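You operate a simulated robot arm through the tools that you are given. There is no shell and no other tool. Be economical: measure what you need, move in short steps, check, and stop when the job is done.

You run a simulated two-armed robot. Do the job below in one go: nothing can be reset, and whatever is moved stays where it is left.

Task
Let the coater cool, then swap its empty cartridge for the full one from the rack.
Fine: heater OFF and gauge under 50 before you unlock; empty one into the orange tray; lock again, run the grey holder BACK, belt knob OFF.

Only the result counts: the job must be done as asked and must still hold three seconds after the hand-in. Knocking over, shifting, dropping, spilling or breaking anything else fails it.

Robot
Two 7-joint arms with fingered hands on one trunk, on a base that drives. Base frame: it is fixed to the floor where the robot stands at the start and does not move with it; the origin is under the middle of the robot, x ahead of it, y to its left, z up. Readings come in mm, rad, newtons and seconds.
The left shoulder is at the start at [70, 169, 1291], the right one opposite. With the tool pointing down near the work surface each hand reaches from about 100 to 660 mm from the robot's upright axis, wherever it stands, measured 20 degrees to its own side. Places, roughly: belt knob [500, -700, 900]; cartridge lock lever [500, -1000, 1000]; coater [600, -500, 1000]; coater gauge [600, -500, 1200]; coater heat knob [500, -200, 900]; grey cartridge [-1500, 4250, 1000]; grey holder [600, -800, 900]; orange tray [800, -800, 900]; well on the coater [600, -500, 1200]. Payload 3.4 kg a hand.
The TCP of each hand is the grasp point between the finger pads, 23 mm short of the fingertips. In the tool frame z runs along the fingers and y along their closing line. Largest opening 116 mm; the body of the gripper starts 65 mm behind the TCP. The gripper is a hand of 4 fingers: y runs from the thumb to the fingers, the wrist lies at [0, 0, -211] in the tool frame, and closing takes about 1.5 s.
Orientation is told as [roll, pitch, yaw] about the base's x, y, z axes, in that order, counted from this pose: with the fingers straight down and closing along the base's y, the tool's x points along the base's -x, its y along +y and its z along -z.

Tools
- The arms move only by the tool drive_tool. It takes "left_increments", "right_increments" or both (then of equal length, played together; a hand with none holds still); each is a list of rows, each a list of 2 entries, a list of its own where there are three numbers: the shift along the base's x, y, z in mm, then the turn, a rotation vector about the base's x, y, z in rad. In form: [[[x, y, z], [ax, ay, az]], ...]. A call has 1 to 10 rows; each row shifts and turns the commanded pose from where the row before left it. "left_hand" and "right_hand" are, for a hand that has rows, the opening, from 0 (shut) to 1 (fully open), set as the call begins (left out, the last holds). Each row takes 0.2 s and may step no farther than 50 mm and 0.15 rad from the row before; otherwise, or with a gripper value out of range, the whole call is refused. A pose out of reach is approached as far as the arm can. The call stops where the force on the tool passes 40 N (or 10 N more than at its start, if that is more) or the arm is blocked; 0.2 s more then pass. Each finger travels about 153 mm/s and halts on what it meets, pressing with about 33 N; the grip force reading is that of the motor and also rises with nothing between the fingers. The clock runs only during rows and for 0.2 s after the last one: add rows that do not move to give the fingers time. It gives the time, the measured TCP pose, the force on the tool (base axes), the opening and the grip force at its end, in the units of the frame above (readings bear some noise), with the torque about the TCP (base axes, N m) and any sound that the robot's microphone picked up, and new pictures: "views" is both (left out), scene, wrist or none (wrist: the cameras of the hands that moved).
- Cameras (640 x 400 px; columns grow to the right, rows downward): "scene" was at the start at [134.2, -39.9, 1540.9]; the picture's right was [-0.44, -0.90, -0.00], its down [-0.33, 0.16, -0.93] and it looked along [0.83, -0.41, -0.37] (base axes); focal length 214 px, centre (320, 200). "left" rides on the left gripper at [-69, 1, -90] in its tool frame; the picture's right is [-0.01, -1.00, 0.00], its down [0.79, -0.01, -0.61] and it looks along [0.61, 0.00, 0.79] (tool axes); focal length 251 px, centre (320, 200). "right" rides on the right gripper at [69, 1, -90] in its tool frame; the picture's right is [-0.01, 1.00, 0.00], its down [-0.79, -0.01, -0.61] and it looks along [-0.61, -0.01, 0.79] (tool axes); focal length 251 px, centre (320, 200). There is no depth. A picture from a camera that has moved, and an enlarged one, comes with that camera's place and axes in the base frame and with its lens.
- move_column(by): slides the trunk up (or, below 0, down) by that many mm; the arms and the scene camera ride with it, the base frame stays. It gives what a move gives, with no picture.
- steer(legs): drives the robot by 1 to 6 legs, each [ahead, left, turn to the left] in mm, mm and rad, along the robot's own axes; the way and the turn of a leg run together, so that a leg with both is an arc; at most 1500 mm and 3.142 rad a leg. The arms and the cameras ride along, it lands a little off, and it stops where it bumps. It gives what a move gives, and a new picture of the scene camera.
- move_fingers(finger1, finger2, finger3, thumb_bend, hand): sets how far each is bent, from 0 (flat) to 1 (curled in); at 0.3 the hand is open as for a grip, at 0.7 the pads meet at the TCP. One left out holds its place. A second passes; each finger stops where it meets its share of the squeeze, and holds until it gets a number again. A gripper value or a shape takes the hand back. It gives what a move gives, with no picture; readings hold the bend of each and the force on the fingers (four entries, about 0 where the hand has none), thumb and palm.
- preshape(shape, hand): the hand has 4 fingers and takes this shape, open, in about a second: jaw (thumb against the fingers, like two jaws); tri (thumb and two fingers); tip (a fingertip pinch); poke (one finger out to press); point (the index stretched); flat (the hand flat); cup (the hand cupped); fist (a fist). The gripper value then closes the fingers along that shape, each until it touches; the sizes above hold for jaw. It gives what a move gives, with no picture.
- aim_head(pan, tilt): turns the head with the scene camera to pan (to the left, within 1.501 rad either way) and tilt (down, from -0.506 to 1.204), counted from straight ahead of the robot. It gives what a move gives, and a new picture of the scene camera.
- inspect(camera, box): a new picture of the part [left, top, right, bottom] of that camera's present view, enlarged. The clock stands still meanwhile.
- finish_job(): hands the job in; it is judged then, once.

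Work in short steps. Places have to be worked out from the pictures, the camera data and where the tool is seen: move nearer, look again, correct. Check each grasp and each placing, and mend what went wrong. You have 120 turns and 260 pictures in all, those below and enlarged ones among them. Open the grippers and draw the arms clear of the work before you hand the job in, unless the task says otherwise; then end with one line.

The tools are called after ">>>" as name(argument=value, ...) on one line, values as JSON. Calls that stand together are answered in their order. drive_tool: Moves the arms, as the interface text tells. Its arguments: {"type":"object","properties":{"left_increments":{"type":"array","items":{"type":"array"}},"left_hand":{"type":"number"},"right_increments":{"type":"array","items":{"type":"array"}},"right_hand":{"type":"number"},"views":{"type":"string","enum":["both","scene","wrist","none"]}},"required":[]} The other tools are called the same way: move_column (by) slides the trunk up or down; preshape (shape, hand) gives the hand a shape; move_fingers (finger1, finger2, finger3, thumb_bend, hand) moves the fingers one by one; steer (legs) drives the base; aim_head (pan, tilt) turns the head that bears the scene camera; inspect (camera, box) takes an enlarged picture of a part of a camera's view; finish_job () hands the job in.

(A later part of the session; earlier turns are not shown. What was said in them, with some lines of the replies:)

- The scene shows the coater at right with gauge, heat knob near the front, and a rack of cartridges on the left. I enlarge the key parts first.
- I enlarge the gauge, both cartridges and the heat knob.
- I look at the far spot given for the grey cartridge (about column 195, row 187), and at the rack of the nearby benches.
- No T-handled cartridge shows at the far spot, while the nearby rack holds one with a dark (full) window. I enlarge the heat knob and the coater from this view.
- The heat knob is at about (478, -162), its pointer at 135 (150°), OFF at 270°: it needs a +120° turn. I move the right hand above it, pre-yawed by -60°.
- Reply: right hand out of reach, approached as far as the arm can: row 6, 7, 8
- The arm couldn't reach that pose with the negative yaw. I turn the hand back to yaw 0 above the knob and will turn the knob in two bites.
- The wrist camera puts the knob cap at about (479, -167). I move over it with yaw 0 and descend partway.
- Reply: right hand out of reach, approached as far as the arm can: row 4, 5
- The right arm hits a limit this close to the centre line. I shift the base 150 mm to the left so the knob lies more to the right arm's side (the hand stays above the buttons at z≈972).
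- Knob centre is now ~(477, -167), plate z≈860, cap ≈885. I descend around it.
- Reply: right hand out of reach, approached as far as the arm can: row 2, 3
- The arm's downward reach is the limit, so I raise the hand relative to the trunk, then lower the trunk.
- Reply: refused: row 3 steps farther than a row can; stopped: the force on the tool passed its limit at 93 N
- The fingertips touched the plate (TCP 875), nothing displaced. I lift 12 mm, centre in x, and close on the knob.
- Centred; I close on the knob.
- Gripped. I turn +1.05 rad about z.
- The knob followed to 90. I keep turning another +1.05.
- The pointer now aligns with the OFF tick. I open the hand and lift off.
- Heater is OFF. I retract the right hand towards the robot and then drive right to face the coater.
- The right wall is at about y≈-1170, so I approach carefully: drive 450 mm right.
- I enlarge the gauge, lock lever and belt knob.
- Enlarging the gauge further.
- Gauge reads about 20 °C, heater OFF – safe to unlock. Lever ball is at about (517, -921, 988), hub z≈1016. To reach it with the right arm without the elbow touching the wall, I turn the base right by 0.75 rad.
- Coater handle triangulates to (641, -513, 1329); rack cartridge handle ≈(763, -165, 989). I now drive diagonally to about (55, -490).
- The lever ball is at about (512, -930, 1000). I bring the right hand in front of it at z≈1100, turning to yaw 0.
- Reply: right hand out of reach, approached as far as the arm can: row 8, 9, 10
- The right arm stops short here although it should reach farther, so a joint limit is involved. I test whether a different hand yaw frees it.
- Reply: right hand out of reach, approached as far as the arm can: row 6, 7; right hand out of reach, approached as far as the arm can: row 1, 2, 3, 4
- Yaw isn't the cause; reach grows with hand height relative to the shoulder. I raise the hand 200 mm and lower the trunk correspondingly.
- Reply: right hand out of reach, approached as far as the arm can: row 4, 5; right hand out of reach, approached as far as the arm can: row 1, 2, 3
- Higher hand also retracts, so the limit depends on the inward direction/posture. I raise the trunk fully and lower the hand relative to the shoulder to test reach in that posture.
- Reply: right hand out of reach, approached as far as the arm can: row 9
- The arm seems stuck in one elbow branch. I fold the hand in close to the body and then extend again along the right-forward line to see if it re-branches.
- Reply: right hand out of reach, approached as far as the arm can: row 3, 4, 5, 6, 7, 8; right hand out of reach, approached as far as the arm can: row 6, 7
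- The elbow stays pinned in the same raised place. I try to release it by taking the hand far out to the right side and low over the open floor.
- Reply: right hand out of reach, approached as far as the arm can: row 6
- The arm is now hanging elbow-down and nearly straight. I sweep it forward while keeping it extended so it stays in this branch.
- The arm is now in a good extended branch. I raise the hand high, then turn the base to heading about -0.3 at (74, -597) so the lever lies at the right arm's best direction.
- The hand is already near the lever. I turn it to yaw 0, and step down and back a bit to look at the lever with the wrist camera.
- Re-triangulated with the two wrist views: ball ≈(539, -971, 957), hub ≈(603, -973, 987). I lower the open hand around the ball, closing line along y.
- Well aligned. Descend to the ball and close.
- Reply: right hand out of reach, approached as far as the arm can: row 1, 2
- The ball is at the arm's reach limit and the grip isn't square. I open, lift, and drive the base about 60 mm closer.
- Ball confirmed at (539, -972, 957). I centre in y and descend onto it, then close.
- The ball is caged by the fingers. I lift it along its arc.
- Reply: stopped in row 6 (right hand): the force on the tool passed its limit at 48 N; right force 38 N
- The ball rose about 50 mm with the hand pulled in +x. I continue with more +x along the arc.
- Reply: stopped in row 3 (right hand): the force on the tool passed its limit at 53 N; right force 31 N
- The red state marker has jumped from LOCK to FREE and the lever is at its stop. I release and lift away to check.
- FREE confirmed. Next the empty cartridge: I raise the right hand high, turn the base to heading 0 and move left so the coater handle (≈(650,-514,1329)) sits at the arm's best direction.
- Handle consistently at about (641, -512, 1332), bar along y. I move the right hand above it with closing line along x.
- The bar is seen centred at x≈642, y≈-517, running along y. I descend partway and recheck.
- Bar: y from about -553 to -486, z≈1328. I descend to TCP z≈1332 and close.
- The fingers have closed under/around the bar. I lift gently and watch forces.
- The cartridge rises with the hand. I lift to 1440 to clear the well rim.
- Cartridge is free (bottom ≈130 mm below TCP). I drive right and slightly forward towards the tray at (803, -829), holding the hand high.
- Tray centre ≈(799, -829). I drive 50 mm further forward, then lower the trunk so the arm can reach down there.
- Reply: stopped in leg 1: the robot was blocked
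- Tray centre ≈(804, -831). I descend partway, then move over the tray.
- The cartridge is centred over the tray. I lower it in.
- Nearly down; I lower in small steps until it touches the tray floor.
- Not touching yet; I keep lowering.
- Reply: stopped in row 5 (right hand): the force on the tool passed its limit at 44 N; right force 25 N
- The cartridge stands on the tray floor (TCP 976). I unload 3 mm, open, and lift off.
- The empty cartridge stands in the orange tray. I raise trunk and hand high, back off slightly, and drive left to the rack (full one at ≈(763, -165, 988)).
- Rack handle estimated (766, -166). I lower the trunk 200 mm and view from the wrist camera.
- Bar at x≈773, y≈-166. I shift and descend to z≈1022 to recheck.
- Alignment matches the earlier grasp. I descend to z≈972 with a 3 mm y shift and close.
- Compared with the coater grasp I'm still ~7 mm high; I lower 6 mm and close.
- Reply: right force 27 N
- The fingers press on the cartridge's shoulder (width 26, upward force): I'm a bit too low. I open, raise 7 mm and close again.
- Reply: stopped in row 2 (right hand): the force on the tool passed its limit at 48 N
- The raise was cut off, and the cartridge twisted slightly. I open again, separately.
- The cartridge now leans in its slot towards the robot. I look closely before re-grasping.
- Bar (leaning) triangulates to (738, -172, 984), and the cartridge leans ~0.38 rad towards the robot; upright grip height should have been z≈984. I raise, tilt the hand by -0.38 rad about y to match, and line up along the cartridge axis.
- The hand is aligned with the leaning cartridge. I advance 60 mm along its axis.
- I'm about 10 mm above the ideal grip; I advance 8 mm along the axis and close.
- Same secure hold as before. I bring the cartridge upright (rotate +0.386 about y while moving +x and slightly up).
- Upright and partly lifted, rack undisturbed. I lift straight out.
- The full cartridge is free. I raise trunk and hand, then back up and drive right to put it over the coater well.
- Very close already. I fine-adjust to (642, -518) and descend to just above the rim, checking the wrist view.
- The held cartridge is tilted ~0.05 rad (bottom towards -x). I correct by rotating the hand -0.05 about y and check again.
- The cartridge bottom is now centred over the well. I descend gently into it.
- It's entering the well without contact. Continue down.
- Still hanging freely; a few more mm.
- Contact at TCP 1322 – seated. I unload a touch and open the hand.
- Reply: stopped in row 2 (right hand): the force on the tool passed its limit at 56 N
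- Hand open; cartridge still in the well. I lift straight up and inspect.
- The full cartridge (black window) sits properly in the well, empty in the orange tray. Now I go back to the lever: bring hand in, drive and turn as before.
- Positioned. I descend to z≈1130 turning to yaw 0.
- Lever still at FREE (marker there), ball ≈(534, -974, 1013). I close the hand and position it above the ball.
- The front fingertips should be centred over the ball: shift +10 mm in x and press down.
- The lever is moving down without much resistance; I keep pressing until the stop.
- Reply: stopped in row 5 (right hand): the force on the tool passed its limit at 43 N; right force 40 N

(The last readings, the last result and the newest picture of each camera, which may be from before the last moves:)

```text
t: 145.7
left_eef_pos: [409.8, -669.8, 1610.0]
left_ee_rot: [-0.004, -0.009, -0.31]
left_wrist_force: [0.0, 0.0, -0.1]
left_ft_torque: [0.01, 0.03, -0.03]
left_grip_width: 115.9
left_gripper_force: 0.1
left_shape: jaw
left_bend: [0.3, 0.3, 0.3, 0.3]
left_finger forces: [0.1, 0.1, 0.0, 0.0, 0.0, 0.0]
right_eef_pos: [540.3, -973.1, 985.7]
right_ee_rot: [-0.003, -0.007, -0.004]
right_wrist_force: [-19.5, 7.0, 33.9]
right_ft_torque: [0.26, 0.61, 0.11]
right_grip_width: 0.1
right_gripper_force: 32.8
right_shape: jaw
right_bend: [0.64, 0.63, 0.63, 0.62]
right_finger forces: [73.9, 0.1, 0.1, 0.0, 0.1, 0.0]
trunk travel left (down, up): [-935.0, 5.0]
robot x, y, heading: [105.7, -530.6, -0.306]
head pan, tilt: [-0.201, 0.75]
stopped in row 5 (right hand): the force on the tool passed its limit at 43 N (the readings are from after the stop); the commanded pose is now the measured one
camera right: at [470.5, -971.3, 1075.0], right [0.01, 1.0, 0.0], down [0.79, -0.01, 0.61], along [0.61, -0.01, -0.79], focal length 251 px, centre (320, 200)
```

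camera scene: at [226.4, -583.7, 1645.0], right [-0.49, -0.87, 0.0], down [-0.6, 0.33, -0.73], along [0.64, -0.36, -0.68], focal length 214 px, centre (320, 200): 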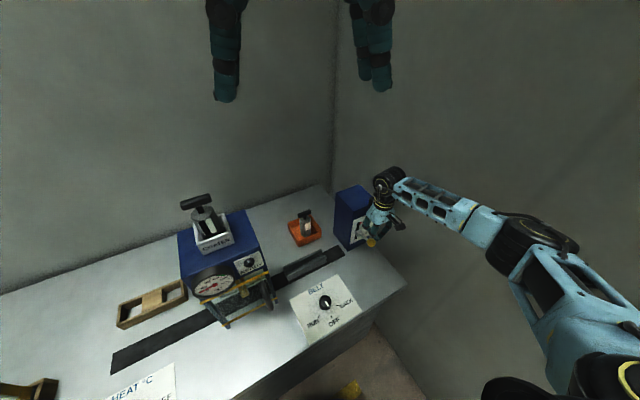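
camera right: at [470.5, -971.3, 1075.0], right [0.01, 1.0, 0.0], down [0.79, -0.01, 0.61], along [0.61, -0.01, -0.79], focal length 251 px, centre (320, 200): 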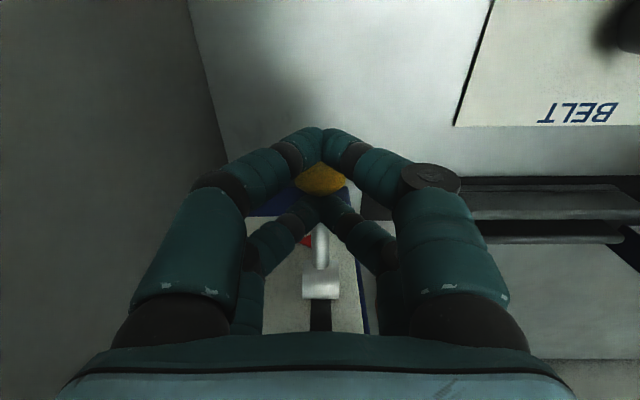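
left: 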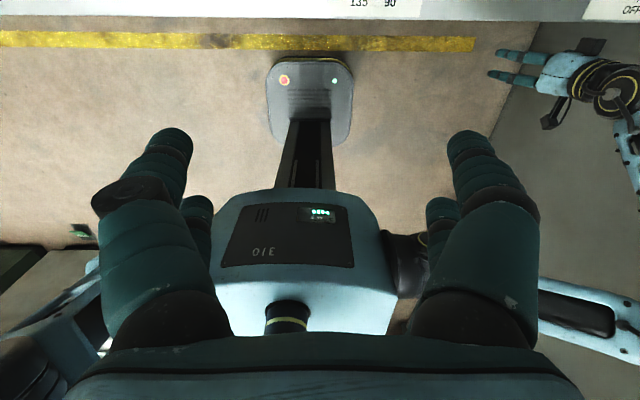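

Stop reached with a 40 N push and the red marker shows beside LOCK. I raise the hand straight up and check.

>>> drive_tool(right_increments=[[[0, 0, 20], [0, 0, 0]], [[0, 0, 45], [0, 0, 0]], [[-20, 0, 45], [0, 0, 0]], [[-20, 0, 35], [0, 0, 0]], [[0, 0, 0], [0, 0, 0]], [[0, 0, 0], [0, 0, 0]], [[0, 0, 0], [0, 0, 0]]], right_hand=1, views="wrist")

```text
t: 147.2
left_eef_pos: [417.5, -677.3, 1608.0]
left_ee_rot: [-0.003, -0.003, -0.308]
left_wrist_force: [0.0, 0.4, 0.2]
left_ft_torque: [0.03, 0.05, -0.01]
left_grip_width: 115.8
left_gripper_force: 0.0
left_shape: jaw
left_bend: [0.3, 0.3, 0.3, 0.3]
left_finger forces: [0.0, 0.1, 0.1, 0.1, 0.0, 0.0]
right_eef_pos: [505.9, -976.4, 1125.5]
right_ee_rot: [0.0, -0.004, -0.002]
right_wrist_force: [-0.5, -0.2, -0.2]
right_ft_torque: [-0.02, 0.02, -0.01]
right_grip_width: 116.0
right_gripper_force: 0.1
right_shape: jaw
right_bend: [0.3, 0.3, 0.3, 0.3]
right_finger forces: [0.0, 0.0, 0.0, 0.1, 0.0, 0.1]
trunk travel left (down, up): [-935.0, 5.0]
robot x, y, heading: [105.8, -528.4, -0.308]
head pan, tilt: [-0.201, 0.75]
camera right: at [436.4, -974.9, 1214.4], right [0.01, 1.0, 0.0], down [0.79, -0.01, 0.61], along [0.61, -0.01, -0.79], focal length 251 px, centre (320, 200)
```

right: 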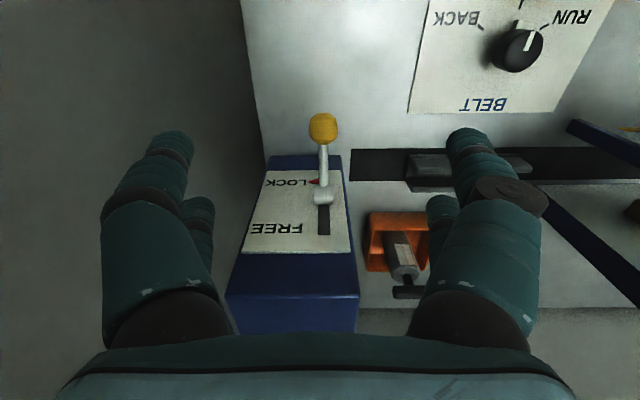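

LOCK confirmed. Next the belt knob at about (478, -751): OFF now, BACK is +60° (counter-clockwise). I raise the hand, turn the base to heading 0 and back off so the arm stays extended.

>>> drive_tool(right_increments=[[[-5, 0, 45], [0, 0, 0]], [[-5, 0, 45], [0, 0, 0]], [[0, 0, 45], [0, 0, 0]]], views="none")

>>> steer(legs=[[-200, 0, 0], [0, 0, 0.308]])

```text
t: 148.1
left_eef_pos: [419.3, -676.3, 1608.4]
left_ee_rot: [-0.004, -0.001, -0.31]
left_wrist_force: [0.7, 0.1, 0.1]
left_ft_torque: [0.03, -0.01, 0.02]
left_grip_width: 115.7
left_gripper_force: 0.1
left_shape: jaw
left_bend: [0.3, 0.3, 0.3, 0.3]
left_finger forces: [0.0, 0.0, 0.0, 0.0, 0.0, 0.0]
right_eef_pos: [496.6, -975.0, 1259.5]
right_ee_rot: [-0.002, -0.002, -0.001]
right_wrist_force: [-0.5, 0.6, 0.3]
right_ft_torque: [-0.01, 0.0, -0.01]
right_grip_width: 115.9
right_gripper_force: 0.1
right_shape: jaw
right_bend: [0.3, 0.3, 0.3, 0.3]
right_finger forces: [0.1, 0.1, 0.0, 0.1, 0.0, 0.1]
trunk travel left (down, up): [-935.0, 5.0]
robot x, y, heading: [105.9, -527.0, -0.306]
head pan, tilt: [-0.201, 0.75]
```

```text
t: 150.7
left_eef_pos: [254.9, -514.8, 1608.3]
left_ee_rot: [-0.002, -0.001, -0.003]
left_wrist_force: [-0.4, -1.0, -0.7]
left_ft_torque: [-0.03, -0.03, 0.01]
left_grip_width: 116.1
left_gripper_force: 0.1
left_shape: jaw
left_bend: [0.3, 0.3, 0.3, 0.3]
left_finger forces: [0.0, 0.0, 0.0, 0.0, 0.0, 0.0]
right_eef_pos: [418.5, -776.5, 1260.0]
right_ee_rot: [0.0, -0.004, 0.306]
right_wrist_force: [1.0, -0.1, 0.1]
right_ft_torque: [0.02, -0.01, 0.01]
right_grip_width: 116.0
right_gripper_force: 0.0
right_shape: jaw
right_bend: [0.3, 0.3, 0.3, 0.3]
right_finger forces: [0.0, 0.0, 0.1, 0.0, 0.0, 0.0]
trunk travel left (down, up): [-935.0, 5.0]
robot x, y, heading: [-88.7, -465.3, -0.001]
head pan, tilt: [-0.201, 0.75]
camera scene: at [43.0, -483.7, 1645.2], right [-0.2, -0.98, 0.0], down [-0.67, 0.14, -0.73], along [0.72, -0.15, -0.68], focal length 214 px, centre (320, 200)
```

scene: 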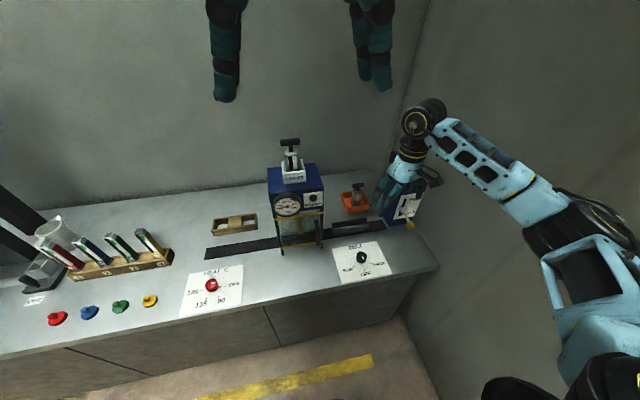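

Good spot: knob is ~510 mm from the shoulder. I lower the trunk 180 mm and move the hand above the belt knob.

>>> move_column(by=-180)

>>> drive_tool(right_increments=[[[20, 8, -25], [0, 0, -0.1]], [[20, 8, -25], [0, 0, -0.1]], [[20, 8, -25], [0, 0, -0.106]]], views="both")

```text
t: 152.7
left_eef_pos: [256.3, -514.2, 1427.7]
left_ee_rot: [-0.002, -0.003, -0.005]
left_wrist_force: [-0.4, -0.2, -0.5]
left_ft_torque: [0.03, 0.03, -0.02]
left_grip_width: 115.9
left_gripper_force: 0.1
left_shape: jaw
left_bend: [0.3, 0.3, 0.3, 0.3]
left_finger forces: [0.0, 0.0, 0.0, 0.1, 0.0, 0.0]
right_eef_pos: [420.6, -774.4, 1078.8]
right_ee_rot: [-0.002, -0.003, 0.305]
right_wrist_force: [-0.4, -0.4, 0.9]
right_ft_torque: [0.0, -0.01, -0.03]
right_grip_width: 115.9
right_gripper_force: 0.1
right_shape: jaw
right_bend: [0.3, 0.3, 0.3, 0.3]
right_finger forces: [0.0, 0.0, 0.0, 0.0, 0.1, 0.0]
trunk travel left (down, up): [-755.0, 185.0]
robot x, y, heading: [-88.0, -468.7, -0.004]
head pan, tilt: [-0.201, 0.75]
```

```text
t: 153.4
left_eef_pos: [257.2, -513.3, 1427.6]
left_ee_rot: [-0.004, -0.001, -0.004]
left_wrist_force: [0.3, 0.0, 1.2]
left_ft_torque: [0.0, 0.01, 0.0]
left_grip_width: 116.0
left_gripper_force: 0.0
left_shape: jaw
left_bend: [0.3, 0.3, 0.3, 0.3]
left_finger forces: [0.0, 0.2, 0.0, 0.0, 0.0, 0.0]
right_eef_pos: [481.6, -748.9, 1002.9]
right_ee_rot: [-0.002, -0.002, -0.002]
right_wrist_force: [-0.1, 0.2, -0.7]
right_ft_torque: [0.0, -0.01, -0.02]
right_grip_width: 115.8
right_gripper_force: 0.0
right_shape: jaw
right_bend: [0.3, 0.3, 0.3, 0.3]
right_finger forces: [0.1, 0.0, 0.0, 0.0, 0.0, 0.0]
trunk travel left (down, up): [-755.0, 185.0]
robot x, y, heading: [-87.6, -465.5, -0.007]
head pan, tilt: [-0.201, 0.75]
camera scene: at [45.6, -482.2, 1465.0], right [-0.2, -0.98, 0.0], down [-0.67, 0.14, -0.73], along [0.72, -0.15, -0.68], focal length 214 px, centre (320, 200)
camera right: at [412.7, -748.8, 1093.5], right [0.01, 1.0, 0.0], down [0.79, -0.01, 0.61], along [0.61, -0.01, -0.79], focal length 251 px, centre (320, 200)
```

scene: 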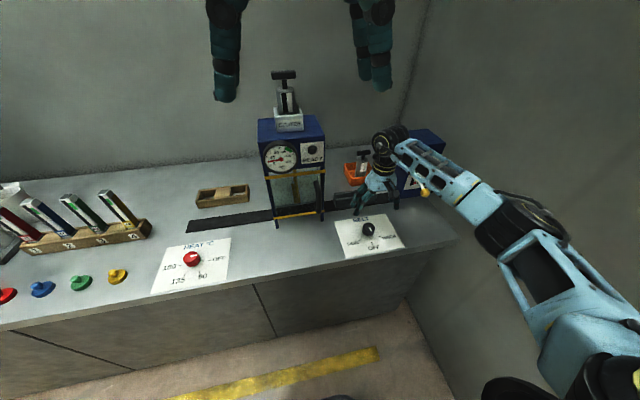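
right: 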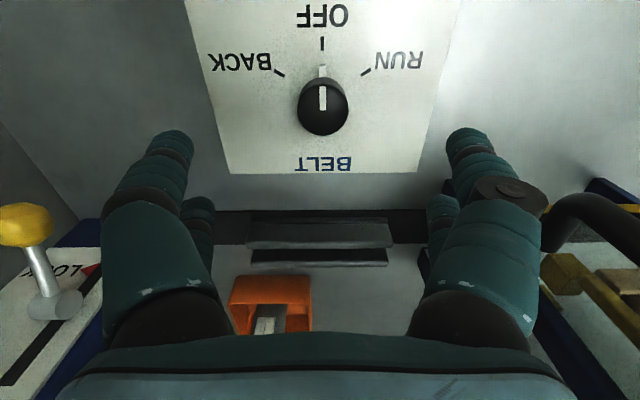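

Knob centre (479.5, -747): pointer at OFF, BACK at 240°, RUN at 120°. I descend around it.

>>> drive_tool(right_increments=[[[-2, 2, -45], [0, 0, 0]], [[0, 0, -40], [0, 0, 0]], [[0, 0, -31], [0, 0, 0]]], views="wrist")

```text
t: 154.2
left_eef_pos: [256.8, -513.9, 1427.7]
left_ee_rot: [-0.005, -0.003, -0.002]
left_wrist_force: [-0.8, -0.3, 0.3]
left_ft_torque: [-0.01, 0.02, 0.01]
left_grip_width: 115.8
left_gripper_force: 0.1
left_shape: jaw
left_bend: [0.3, 0.3, 0.3, 0.3]
left_finger forces: [0.1, 0.0, 0.0, 0.0, 0.0, 0.0]
right_eef_pos: [479.7, -747.7, 889.0]
right_ee_rot: [-0.003, -0.003, -0.002]
right_wrist_force: [-0.4, -0.1, 0.4]
right_ft_torque: [-0.01, -0.02, -0.01]
right_grip_width: 116.0
right_gripper_force: 0.0
right_shape: jaw
right_bend: [0.3, 0.3, 0.3, 0.3]
right_finger forces: [0.1, 0.0, 0.0, 0.1, 0.0, 0.1]
trunk travel left (down, up): [-755.0, 185.0]
robot x, y, heading: [-89.5, -469.4, -0.004]
head pan, tilt: [-0.201, 0.75]
camera right: at [410.5, -748.0, 978.1], right [0.01, 1.0, 0.0], down [0.79, -0.01, 0.61], along [0.61, -0.01, -0.79], focal length 251 px, centre (320, 200)
```

right: 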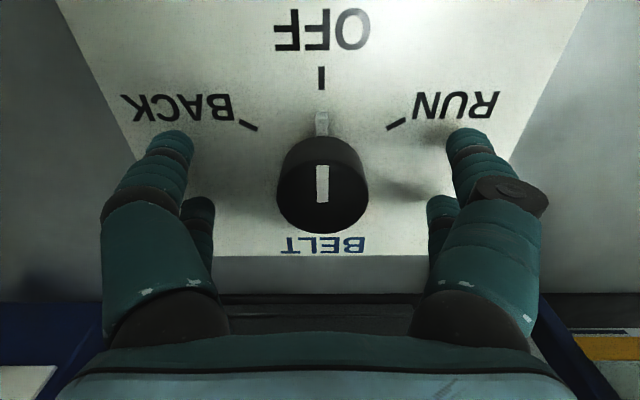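

Well placed; I lower 3 mm and close on the knob.

>>> drive_tool(right_increments=[[[0, 0, -3], [0, 0, 0]], [[0, 0, 0], [0, 0, 0]], [[0, 0, 0], [0, 0, 0]], [[0, 0, 0], [0, 0, 0]], [[0, 0, 0], [0, 0, 0]], [[0, 0, 0], [0, 0, 0]], [[0, 0, 0], [0, 0, 0]]], right_hand=0, views="none")

>>> drive_tool(right_increments=[[[0, 0, 0], [0, 0, 0.13]], [[0, 0, 0], [0, 0, 0.13]], [[0, 0, 0], [0, 0, 0.13]], [[0, 0, 0], [0, 0, 0.13]], [[0, 0, 0], [0, 0, 0.13]], [[0, 0, 0], [0, 0, 0.13]], [[0, 0, 0], [0, 0, 0.13]], [[0, 0, 0], [0, 0, 0.137]]], views="both")

```text
t: 155.8
left_eef_pos: [257.4, -514.0, 1427.9]
left_ee_rot: [-0.003, -0.001, -0.004]
left_wrist_force: [-0.6, -0.4, -0.5]
left_ft_torque: [0.02, 0.01, -0.02]
left_grip_width: 115.9
left_gripper_force: 0.0
left_shape: jaw
left_bend: [0.3, 0.3, 0.3, 0.3]
left_finger forces: [0.0, 0.0, 0.0, 0.1, 0.0, 0.0]
right_eef_pos: [478.5, -749.4, 885.1]
right_ee_rot: [-0.001, -0.003, -0.003]
right_wrist_force: [-2.3, 2.4, -6.3]
right_ft_torque: [0.06, -0.03, 0.04]
right_grip_width: 17.0
right_gripper_force: 32.4
right_shape: jaw
right_bend: [0.73, 0.73, 0.73, 0.76]
right_finger forces: [34.0, 31.4, 28.3, 0.1, 26.1, 0.0]
trunk travel left (down, up): [-755.0, 185.0]
robot x, y, heading: [-86.0, -463.4, -0.004]
head pan, tilt: [-0.201, 0.75]
```

```text
t: 157.7
left_eef_pos: [258.3, -513.4, 1427.7]
left_ee_rot: [-0.004, -0.001, -0.002]
left_wrist_force: [-0.6, -0.1, 0.7]
left_ft_torque: [0.04, -0.02, -0.02]
left_grip_width: 115.9
left_gripper_force: 0.0
left_shape: jaw
left_bend: [0.3, 0.3, 0.3, 0.3]
left_finger forces: [0.0, 0.0, 0.0, 0.1, 0.1, 0.0]
right_eef_pos: [479.6, -749.9, 885.3]
right_ee_rot: [0.0, -0.003, 1.048]
right_wrist_force: [8.2, 1.0, -0.6]
right_ft_torque: [0.04, -0.17, 0.0]
right_grip_width: 17.0
right_gripper_force: 33.0
right_shape: jaw
right_bend: [0.73, 0.73, 0.73, 0.76]
right_finger forces: [32.4, 32.1, 34.0, 0.1, 29.1, 0.1]
trunk travel left (down, up): [-755.0, 185.0]
robot x, y, heading: [-86.7, -464.5, -0.005]
head pan, tilt: [-0.201, 0.75]
camera scene: at [47.0, -482.8, 1464.8], right [-0.2, -0.98, 0.0], down [-0.67, 0.14, -0.73], along [0.71, -0.15, -0.68], focal length 214 px, centre (320, 200)
camera right: at [445.0, -807.9, 974.5], right [-0.86, 0.51, 0.0], down [0.4, 0.68, 0.61], along [0.31, 0.53, -0.79], focal length 251 px, centre (320, 200)
```

scene: 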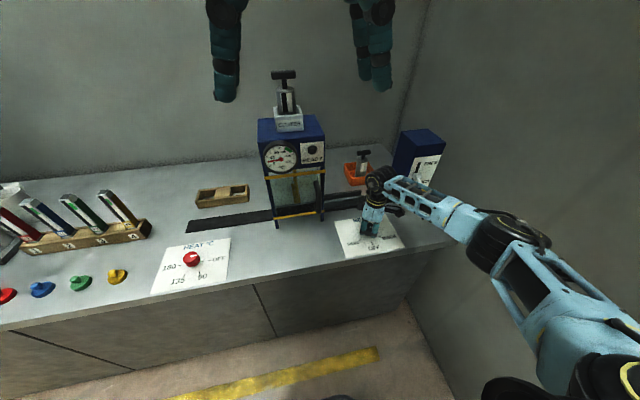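
right: 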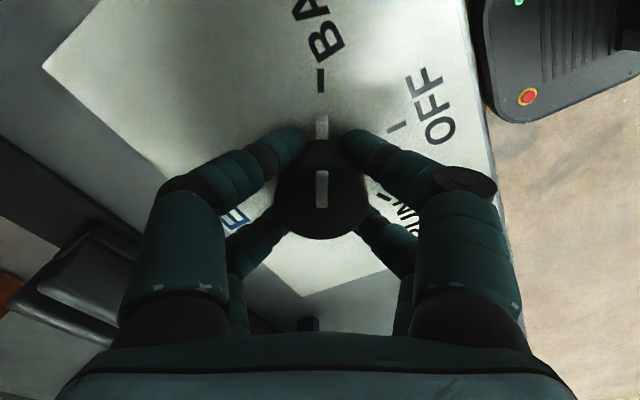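

Knob is at BACK. I let some time pass while holding, and watch the belt.

>>> inspect(camera="scene", box=[180, 150, 420, 270])

>>> drive_tool(right_increments=[[[0, 0, 0], [0, 0, 0]], [[0, 0, 0], [0, 0, 0]], [[0, 0, 0], [0, 0, 0]], [[0, 0, 0], [0, 0, 0]], [[0, 0, 0], [0, 0, 0]]], views="wrist")

>>> inspect(camera="scene", box=[180, 150, 420, 270])

```text
2.67 times, centred on (300, 210) of scene
camera zoom: at [47.0, -482.8, 1464.8], right [-0.2, -0.98, 0.0], down [-0.67, 0.14, -0.73], along [0.71, -0.15, -0.68], focal length 572 px, centre (373, 173)
```

zoom: 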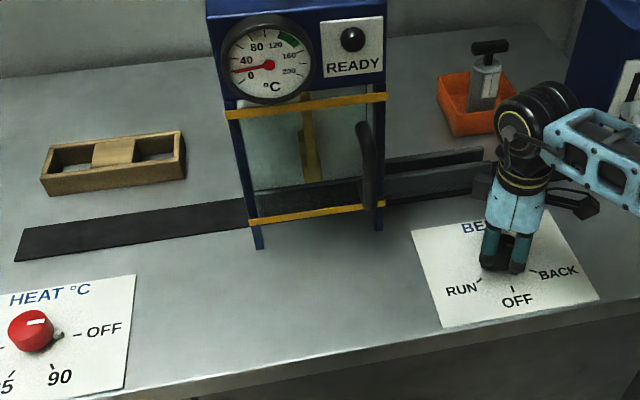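

```text
t: 158.8
left_eef_pos: [259.4, -514.8, 1427.0]
left_ee_rot: [-0.002, 0.001, -0.002]
left_wrist_force: [0.4, -0.3, 1.1]
left_ft_torque: [0.0, -0.01, 0.02]
left_grip_width: 115.9
left_gripper_force: 0.0
left_shape: jaw
left_bend: [0.3, 0.3, 0.3, 0.3]
left_finger forces: [0.0, 0.0, 0.1, 0.1, 0.0, 0.0]
right_eef_pos: [480.4, -748.9, 885.2]
right_ee_rot: [0.0, -0.002, 1.046]
right_wrist_force: [10.5, -0.6, 1.9]
right_ft_torque: [-0.02, -0.22, -0.01]
right_grip_width: 17.2
right_gripper_force: 33.0
right_shape: jaw
right_bend: [0.73, 0.73, 0.73, 0.76]
right_finger forces: [32.3, 32.2, 35.8, 0.0, 29.9, 0.0]
trunk travel left (down, up): [-755.0, 185.0]
robot x, y, heading: [-89.5, -467.3, -0.005]
head pan, tilt: [-0.201, 0.75]
camera right: at [444.8, -807.7, 974.4], right [-0.86, 0.51, 0.0], down [0.4, 0.68, 0.61], along [0.31, 0.52, -0.79], focal length 251 px, centre (320, 200)
```

right: 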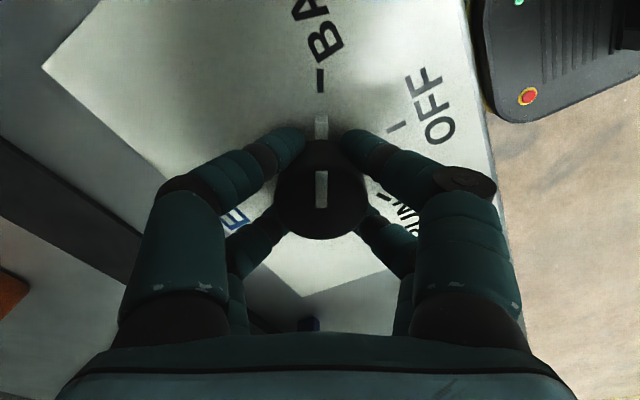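

```text
2.67 times, centred on (300, 210) of scene
camera zoom: at [47.1, -482.5, 1464.8], right [-0.2, -0.98, 0.0], down [-0.67, 0.14, -0.73], along [0.71, -0.15, -0.68], focal length 572 px, centre (373, 173)
```

zoom: 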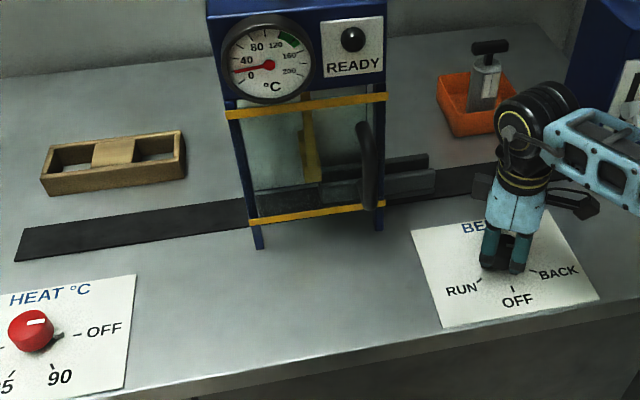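

The grey holder is travelling left through the coater. I keep waiting.

>>> drive_tool(right_increments=[[[0, 0, 0], [0, 0, 0]], [[0, 0, 0], [0, 0, 0]], [[0, 0, 0], [0, 0, 0]], [[0, 0, 0], [0, 0, 0]], [[0, 0, 0], [0, 0, 0]], [[0, 0, 0], [0, 0, 0]], [[0, 0, 0], [0, 0, 0]], [[0, 0, 0], [0, 0, 0]], [[0, 0, 0], [0, 0, 0]], [[0, 0, 0], [0, 0, 0]]], views="none")

>>> inspect(camera="scene", box=[180, 150, 420, 270])

```text
t: 161.1
left_eef_pos: [258.3, -512.1, 1426.2]
left_ee_rot: [-0.003, 0.0, -0.003]
left_wrist_force: [-0.4, 0.0, -0.7]
left_ft_torque: [-0.02, 0.03, -0.01]
left_grip_width: 115.9
left_gripper_force: 0.1
left_shape: jaw
left_bend: [0.3, 0.3, 0.3, 0.3]
left_finger forces: [0.0, 0.0, 0.0, 0.1, 0.1, 0.0]
right_eef_pos: [479.8, -748.0, 883.5]
right_ee_rot: [0.0, -0.001, 1.045]
right_wrist_force: [12.7, -0.4, 4.3]
right_ft_torque: [0.03, -0.22, 0.03]
right_grip_width: 16.9
right_gripper_force: 32.9
right_shape: jaw
right_bend: [0.73, 0.73, 0.73, 0.76]
right_finger forces: [32.2, 32.3, 36.8, 0.0, 30.6, 0.1]
trunk travel left (down, up): [-755.0, 185.0]
robot x, y, heading: [-90.1, -470.2, -0.004]
head pan, tilt: [-0.201, 0.75]
```

```text
2.67 times, centred on (300, 210) of scene
camera zoom: at [47.1, -482.4, 1464.8], right [-0.2, -0.98, 0.0], down [-0.67, 0.14, -0.73], along [0.71, -0.15, -0.68], focal length 572 px, centre (373, 173)
```

zoom: 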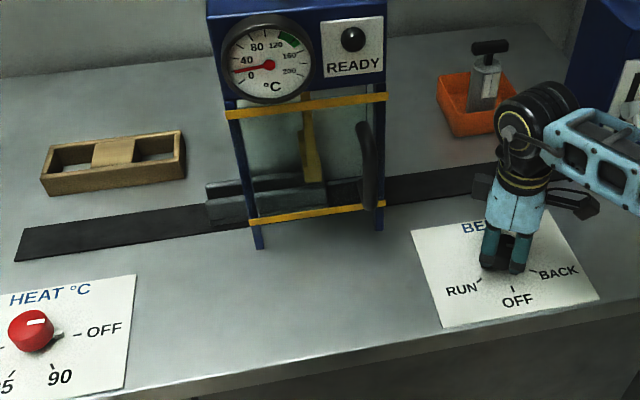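

Holder now emerges on the left. About 4 more seconds.

>>> drive_tool(right_increments=[[[0, 0, 0], [0, 0, 0]], [[0, 0, 0], [0, 0, 0]], [[0, 0, 0], [0, 0, 0]], [[0, 0, 0], [0, 0, 0]], [[0, 0, 0], [0, 0, 0]], [[0, 0, 0], [0, 0, 0]], [[0, 0, 0], [0, 0, 0]], [[0, 0, 0], [0, 0, 0]], [[0, 0, 0], [0, 0, 0]]], views="none")

>>> inspect(camera="scene", box=[180, 150, 420, 270])

>>> drive_tool(right_increments=[[[0, 0, 0], [0, 0, 0]], [[0, 0, 0], [0, 0, 0]], [[0, 0, 0], [0, 0, 0]], [[0, 0, 0], [0, 0, 0]], [[0, 0, 0], [0, 0, 0]]], views="none")

>>> inspect(camera="scene", box=[180, 150, 420, 270])

```text
t: 163.1
left_eef_pos: [259.8, -514.1, 1428.7]
left_ee_rot: [-0.003, 0.001, -0.003]
left_wrist_force: [-0.4, -0.3, 0.4]
left_ft_torque: [0.0, 0.02, -0.02]
left_grip_width: 115.9
left_gripper_force: 0.0
left_shape: jaw
left_bend: [0.3, 0.3, 0.3, 0.3]
left_finger forces: [0.0, 0.0, 0.1, 0.0, 0.1, 0.0]
right_eef_pos: [479.5, -748.1, 883.8]
right_ee_rot: [0.001, -0.001, 1.045]
right_wrist_force: [14.0, -0.8, 5.9]
right_ft_torque: [-0.03, -0.24, -0.02]
right_grip_width: 16.8
right_gripper_force: 32.6
right_shape: jaw
right_bend: [0.73, 0.73, 0.73, 0.76]
right_finger forces: [32.4, 32.3, 37.0, 0.1, 30.7, 0.0]
trunk travel left (down, up): [-755.0, 185.0]
robot x, y, heading: [-89.9, -464.1, -0.002]
head pan, tilt: [-0.201, 0.75]
```

```text
2.67 times, centred on (300, 210) of scene
camera zoom: at [47.1, -482.4, 1464.8], right [-0.2, -0.98, 0.0], down [-0.67, 0.14, -0.73], along [0.71, -0.15, -0.68], focal length 572 px, centre (373, 173)
```

zoom: 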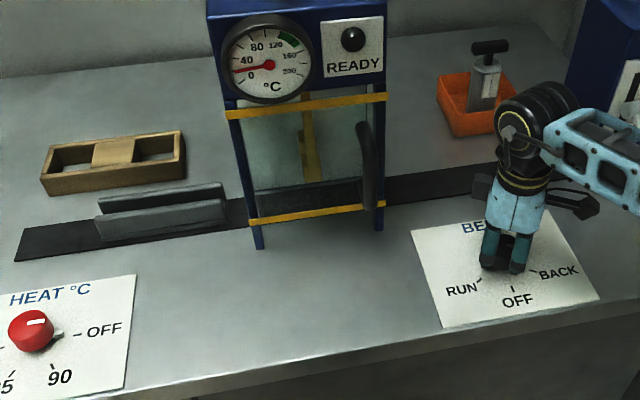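

```text
t: 164.2
left_eef_pos: [259.0, -513.5, 1426.0]
left_ee_rot: [-0.005, 0.0, -0.003]
left_wrist_force: [-0.6, 0.2, -0.1]
left_ft_torque: [0.01, 0.0, 0.03]
left_grip_width: 115.8
left_gripper_force: 0.0
left_shape: jaw
left_bend: [0.3, 0.3, 0.3, 0.3]
left_finger forces: [0.1, 0.0, 0.1, 0.1, 0.1, 0.0]
right_eef_pos: [479.7, -747.8, 885.6]
right_ee_rot: [0.0, -0.002, 1.046]
right_wrist_force: [13.0, 0.0, 5.4]
right_ft_torque: [-0.03, -0.24, 0.03]
right_grip_width: 17.2
right_gripper_force: 32.8
right_shape: jaw
right_bend: [0.73, 0.73, 0.73, 0.76]
right_finger forces: [32.3, 32.3, 37.1, 0.0, 30.9, 0.1]
trunk travel left (down, up): [-755.0, 185.0]
robot x, y, heading: [-88.2, -466.8, -0.007]
head pan, tilt: [-0.201, 0.75]
```

```text
2.67 times, centred on (300, 210) of scene
camera zoom: at [47.1, -482.4, 1464.8], right [-0.2, -0.98, 0.0], down [-0.67, 0.14, -0.73], along [0.71, -0.15, -0.68], focal length 572 px, centre (373, 173)
```

zoom: 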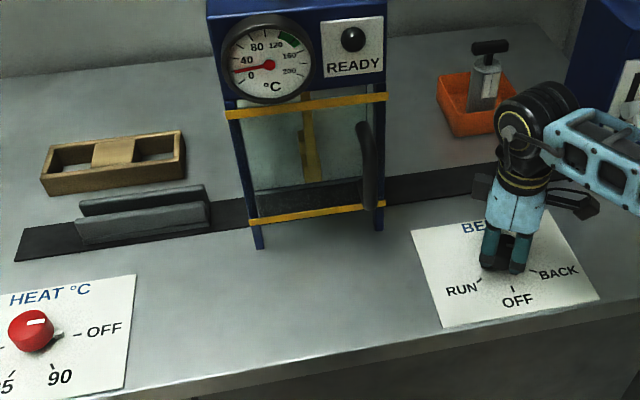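

It has slowed; I check whether it has stopped at its back end.

>>> drive_tool(right_increments=[[[0, 0, 0], [0, 0, 0]], [[0, 0, 0], [0, 0, 0]], [[0, 0, 0], [0, 0, 0]], [[0, 0, 0], [0, 0, 0]], [[0, 0, 0], [0, 0, 0]], [[0, 0, 0], [0, 0, 0]], [[0, 0, 0], [0, 0, 0]], [[0, 0, 0], [0, 0, 0]]], views="none")

>>> inspect(camera="scene", box=[180, 150, 420, 270])

```text
t: 166.1
left_eef_pos: [259.7, -513.3, 1427.3]
left_ee_rot: [-0.004, -0.001, -0.004]
left_wrist_force: [0.7, 0.4, 0.5]
left_ft_torque: [-0.01, -0.03, 0.0]
left_grip_width: 115.9
left_gripper_force: 0.0
left_shape: jaw
left_bend: [0.3, 0.3, 0.3, 0.3]
left_finger forces: [0.0, 0.0, 0.0, 0.1, 0.0, 0.0]
right_eef_pos: [479.5, -747.6, 885.2]
right_ee_rot: [0.001, 0.0, 1.045]
right_wrist_force: [13.9, -0.5, 5.3]
right_ft_torque: [0.03, -0.22, 0.02]
right_grip_width: 17.1
right_gripper_force: 33.0
right_shape: jaw
right_bend: [0.73, 0.73, 0.73, 0.76]
right_finger forces: [32.3, 32.3, 37.0, 0.0, 30.9, 0.0]
trunk travel left (down, up): [-755.0, 185.0]
robot x, y, heading: [-85.1, -468.2, 0.001]
head pan, tilt: [-0.201, 0.75]
```

```text
2.67 times, centred on (300, 210) of scene
camera zoom: at [47.1, -482.4, 1464.8], right [-0.2, -0.98, 0.0], down [-0.67, 0.14, -0.73], along [0.71, -0.15, -0.68], focal length 572 px, centre (373, 173)
```

zoom: 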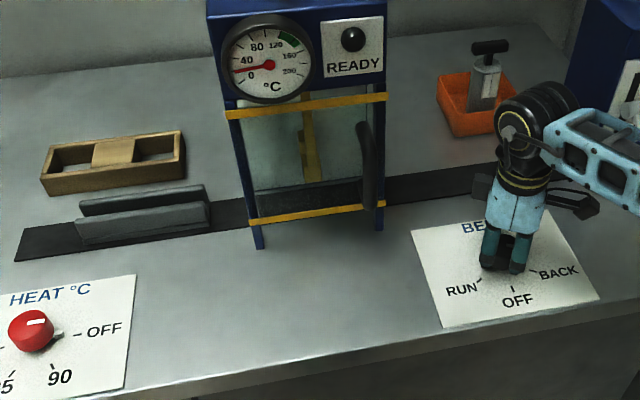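

The holder has stopped at its back end. I turn the knob back by -1.047 rad to OFF.

>>> drive_tool(right_increments=[[[0, 0, 0], [0, 0, -0.13]], [[0, 0, 0], [0, 0, -0.13]], [[0, 0, 0], [0, 0, -0.13]], [[0, 0, 0], [0, 0, -0.13]], [[0, 0, 0], [0, 0, -0.13]], [[0, 0, 0], [0, 0, -0.13]], [[0, 0, 0], [0, 0, -0.13]], [[0, 0, 0], [0, 0, -0.137]], [[0, 0, 0], [0, 0, 0]]], views="wrist")

```text
t: 168.1
left_eef_pos: [257.9, -512.9, 1427.8]
left_ee_rot: [-0.003, 0.001, -0.003]
left_wrist_force: [0.4, -0.3, -0.8]
left_ft_torque: [0.0, 0.0, -0.02]
left_grip_width: 115.9
left_gripper_force: 0.0
left_shape: jaw
left_bend: [0.3, 0.3, 0.3, 0.3]
left_finger forces: [0.0, 0.1, 0.1, 0.0, 0.0, 0.1]
right_eef_pos: [478.3, -747.9, 885.9]
right_ee_rot: [-0.001, -0.002, -0.004]
right_wrist_force: [6.2, 1.1, -0.1]
right_ft_torque: [0.0, -0.14, 0.02]
right_grip_width: 16.8
right_gripper_force: 33.1
right_shape: jaw
right_bend: [0.73, 0.73, 0.73, 0.76]
right_finger forces: [35.5, 36.0, 34.3, 0.0, 27.8, 0.1]
trunk travel left (down, up): [-755.0, 185.0]
robot x, y, heading: [-86.9, -467.7, -0.004]
head pan, tilt: [-0.201, 0.75]
camera right: at [410.4, -747.6, 974.5], right [0.01, 1.0, 0.0], down [0.79, -0.01, 0.61], along [0.61, -0.01, -0.79], focal length 251 px, centre (320, 200)
```

right: 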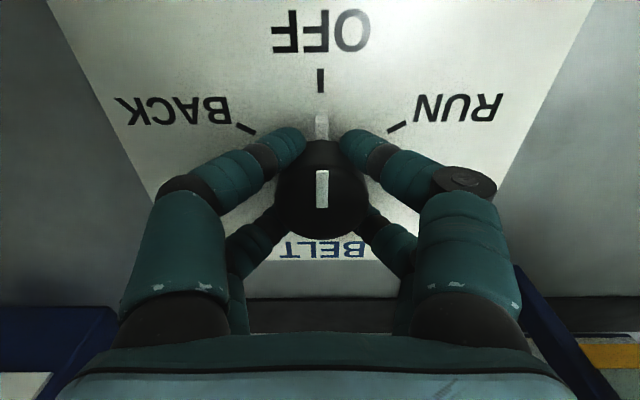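

Pointer is on OFF. I open the hand, then lift clear.

>>> drive_tool(right_increments=[[[0, 0, 0], [0, 0, 0]], [[0, 0, 0], [0, 0, 0]], [[0, 0, 0], [0, 0, 0]], [[0, 0, 0], [0, 0, 0]], [[0, 0, 0], [0, 0, 0]], [[0, 0, 40], [0, 0, 0]], [[0, 0, 45], [0, 0, 0]], [[-10, 0, 45], [0, 0, 0]], [[-30, 0, 30], [0, 0, 0]], [[-40, 0, 0], [0, 0, 0]]], right_hand=1, views="both")

>>> steer(legs=[[-150, 0, 0]])

```text
t: 170.2
left_eef_pos: [254.6, -514.6, 1428.1]
left_ee_rot: [-0.002, -0.004, -0.004]
left_wrist_force: [-0.1, -0.4, -0.5]
left_ft_torque: [0.01, 0.0, 0.0]
left_grip_width: 115.9
left_gripper_force: 0.0
left_shape: jaw
left_bend: [0.3, 0.3, 0.3, 0.3]
left_finger forces: [0.1, 0.0, 0.0, 0.0, 0.0, 0.1]
right_eef_pos: [395.7, -749.7, 1047.3]
right_ee_rot: [-0.002, -0.001, -0.002]
right_wrist_force: [0.1, 0.4, 0.6]
right_ft_torque: [-0.02, 0.0, 0.01]
right_grip_width: 115.9
right_gripper_force: 0.0
right_shape: jaw
right_bend: [0.3, 0.3, 0.3, 0.3]
right_finger forces: [0.0, 0.0, 0.1, 0.1, 0.1, 0.0]
trunk travel left (down, up): [-755.0, 185.0]
robot x, y, heading: [-89.7, -463.1, -0.009]
head pan, tilt: [-0.201, 0.75]
camera scene: at [42.7, -483.7, 1465.2], right [-0.2, -0.98, 0.0], down [-0.67, 0.14, -0.73], along [0.72, -0.15, -0.68], focal length 214 px, centre (320, 200)
camera right: at [326.6, -748.8, 1136.5], right [0.01, 1.0, 0.0], down [0.79, -0.01, 0.61], along [0.61, -0.01, -0.79], focal length 251 px, centre (320, 200)
```

scene: 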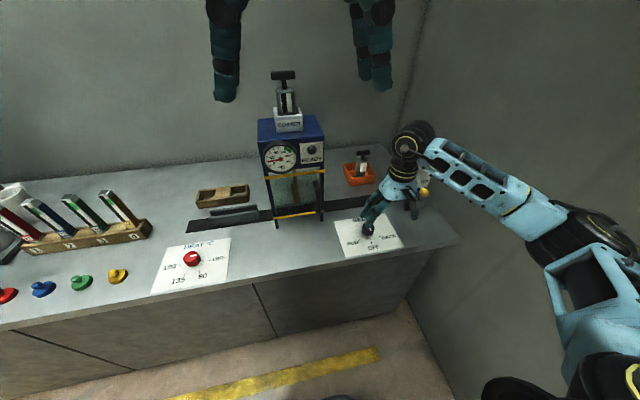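
right: 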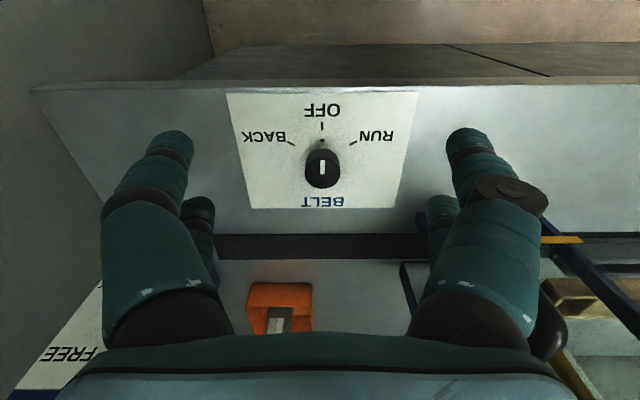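

```text
t: 171.6
left_eef_pos: [109.9, -513.5, 1426.8]
left_ee_rot: [-0.004, 0.002, -0.003]
left_wrist_force: [0.0, -0.3, 0.4]
left_ft_torque: [-0.01, -0.01, -0.01]
left_grip_width: 115.8
left_gripper_force: 0.0
left_shape: jaw
left_bend: [0.3, 0.3, 0.3, 0.3]
left_finger forces: [0.0, 0.0, 0.0, 0.0, 0.1, 0.2]
right_eef_pos: [250.3, -747.3, 1045.7]
right_ee_rot: [-0.002, -0.002, -0.002]
right_wrist_force: [0.1, 0.1, 0.0]
right_ft_torque: [-0.01, 0.01, 0.03]
right_grip_width: 116.0
right_gripper_force: 0.0
right_shape: jaw
right_bend: [0.3, 0.3, 0.3, 0.3]
right_finger forces: [0.1, 0.0, 0.1, 0.1, 0.0, 0.0]
trunk travel left (down, up): [-755.0, 185.0]
robot x, y, heading: [-235.7, -468.4, -0.003]
head pan, tilt: [-0.201, 0.75]
camera scene: at [-101.7, -482.3, 1464.7], right [-0.2, -0.98, 0.0], down [-0.67, 0.14, -0.73], along [0.71, -0.15, -0.68], focal length 214 px, centre (320, 200)
```

scene: 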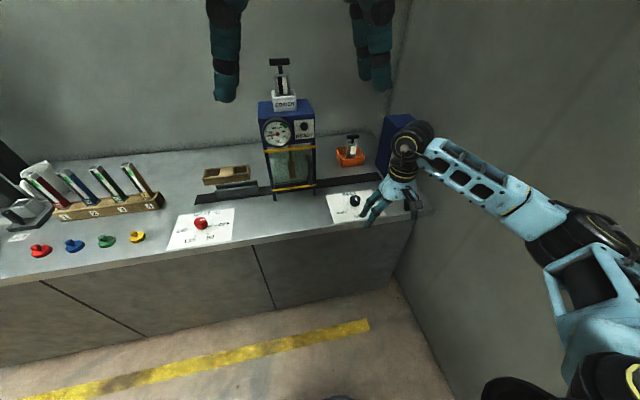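

I make a last enlarged check of all items.

>>> inspect(camera="scene", box=[180, 50, 440, 260])

>>> inspect(camera="right", box=[0, 100, 640, 400])

```text
1.90 times, centred on (310, 155) of scene
camera zoom: at [-101.7, -482.3, 1464.7], right [-0.2, -0.98, 0.0], down [-0.67, 0.14, -0.73], along [0.71, -0.15, -0.68], focal length 408 px, centre (339, 286)
```

zoom: 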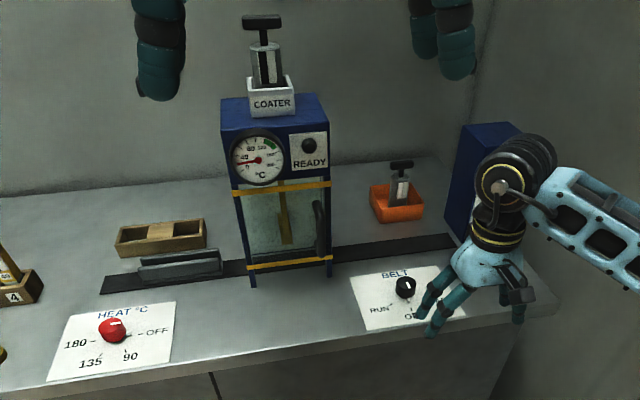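

```text
1.00 times, centred on (320, 250) of right (not enlarged: the box is as wide or as high as the picture)
camera zoom: at [181.4, -747.6, 1134.8], right [0.01, 1.0, 0.0], down [0.79, -0.01, 0.61], along [0.61, -0.01, -0.79], focal length 251 px, centre (320, 150)
```

zoom: 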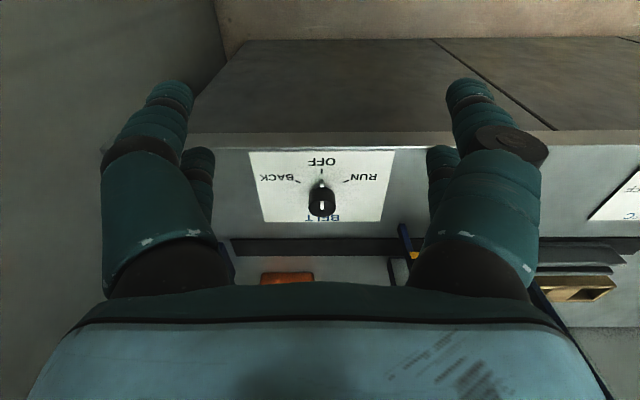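

Everything is in place: heater OFF, gauge ~20, full cartridge seated and locked, empty in the orange tray, holder back, belt OFF, hands open and clear. I hand in.

>>> finish_job()

```text
The job is handed in.
```

The job is handed in: the heater is OFF and the gauge read about 20 °C before I unlocked. The full cartridge is in the coater and locked, the empty one is in the orange tray, the grey holder is at its back end, and the belt knob is OFF.
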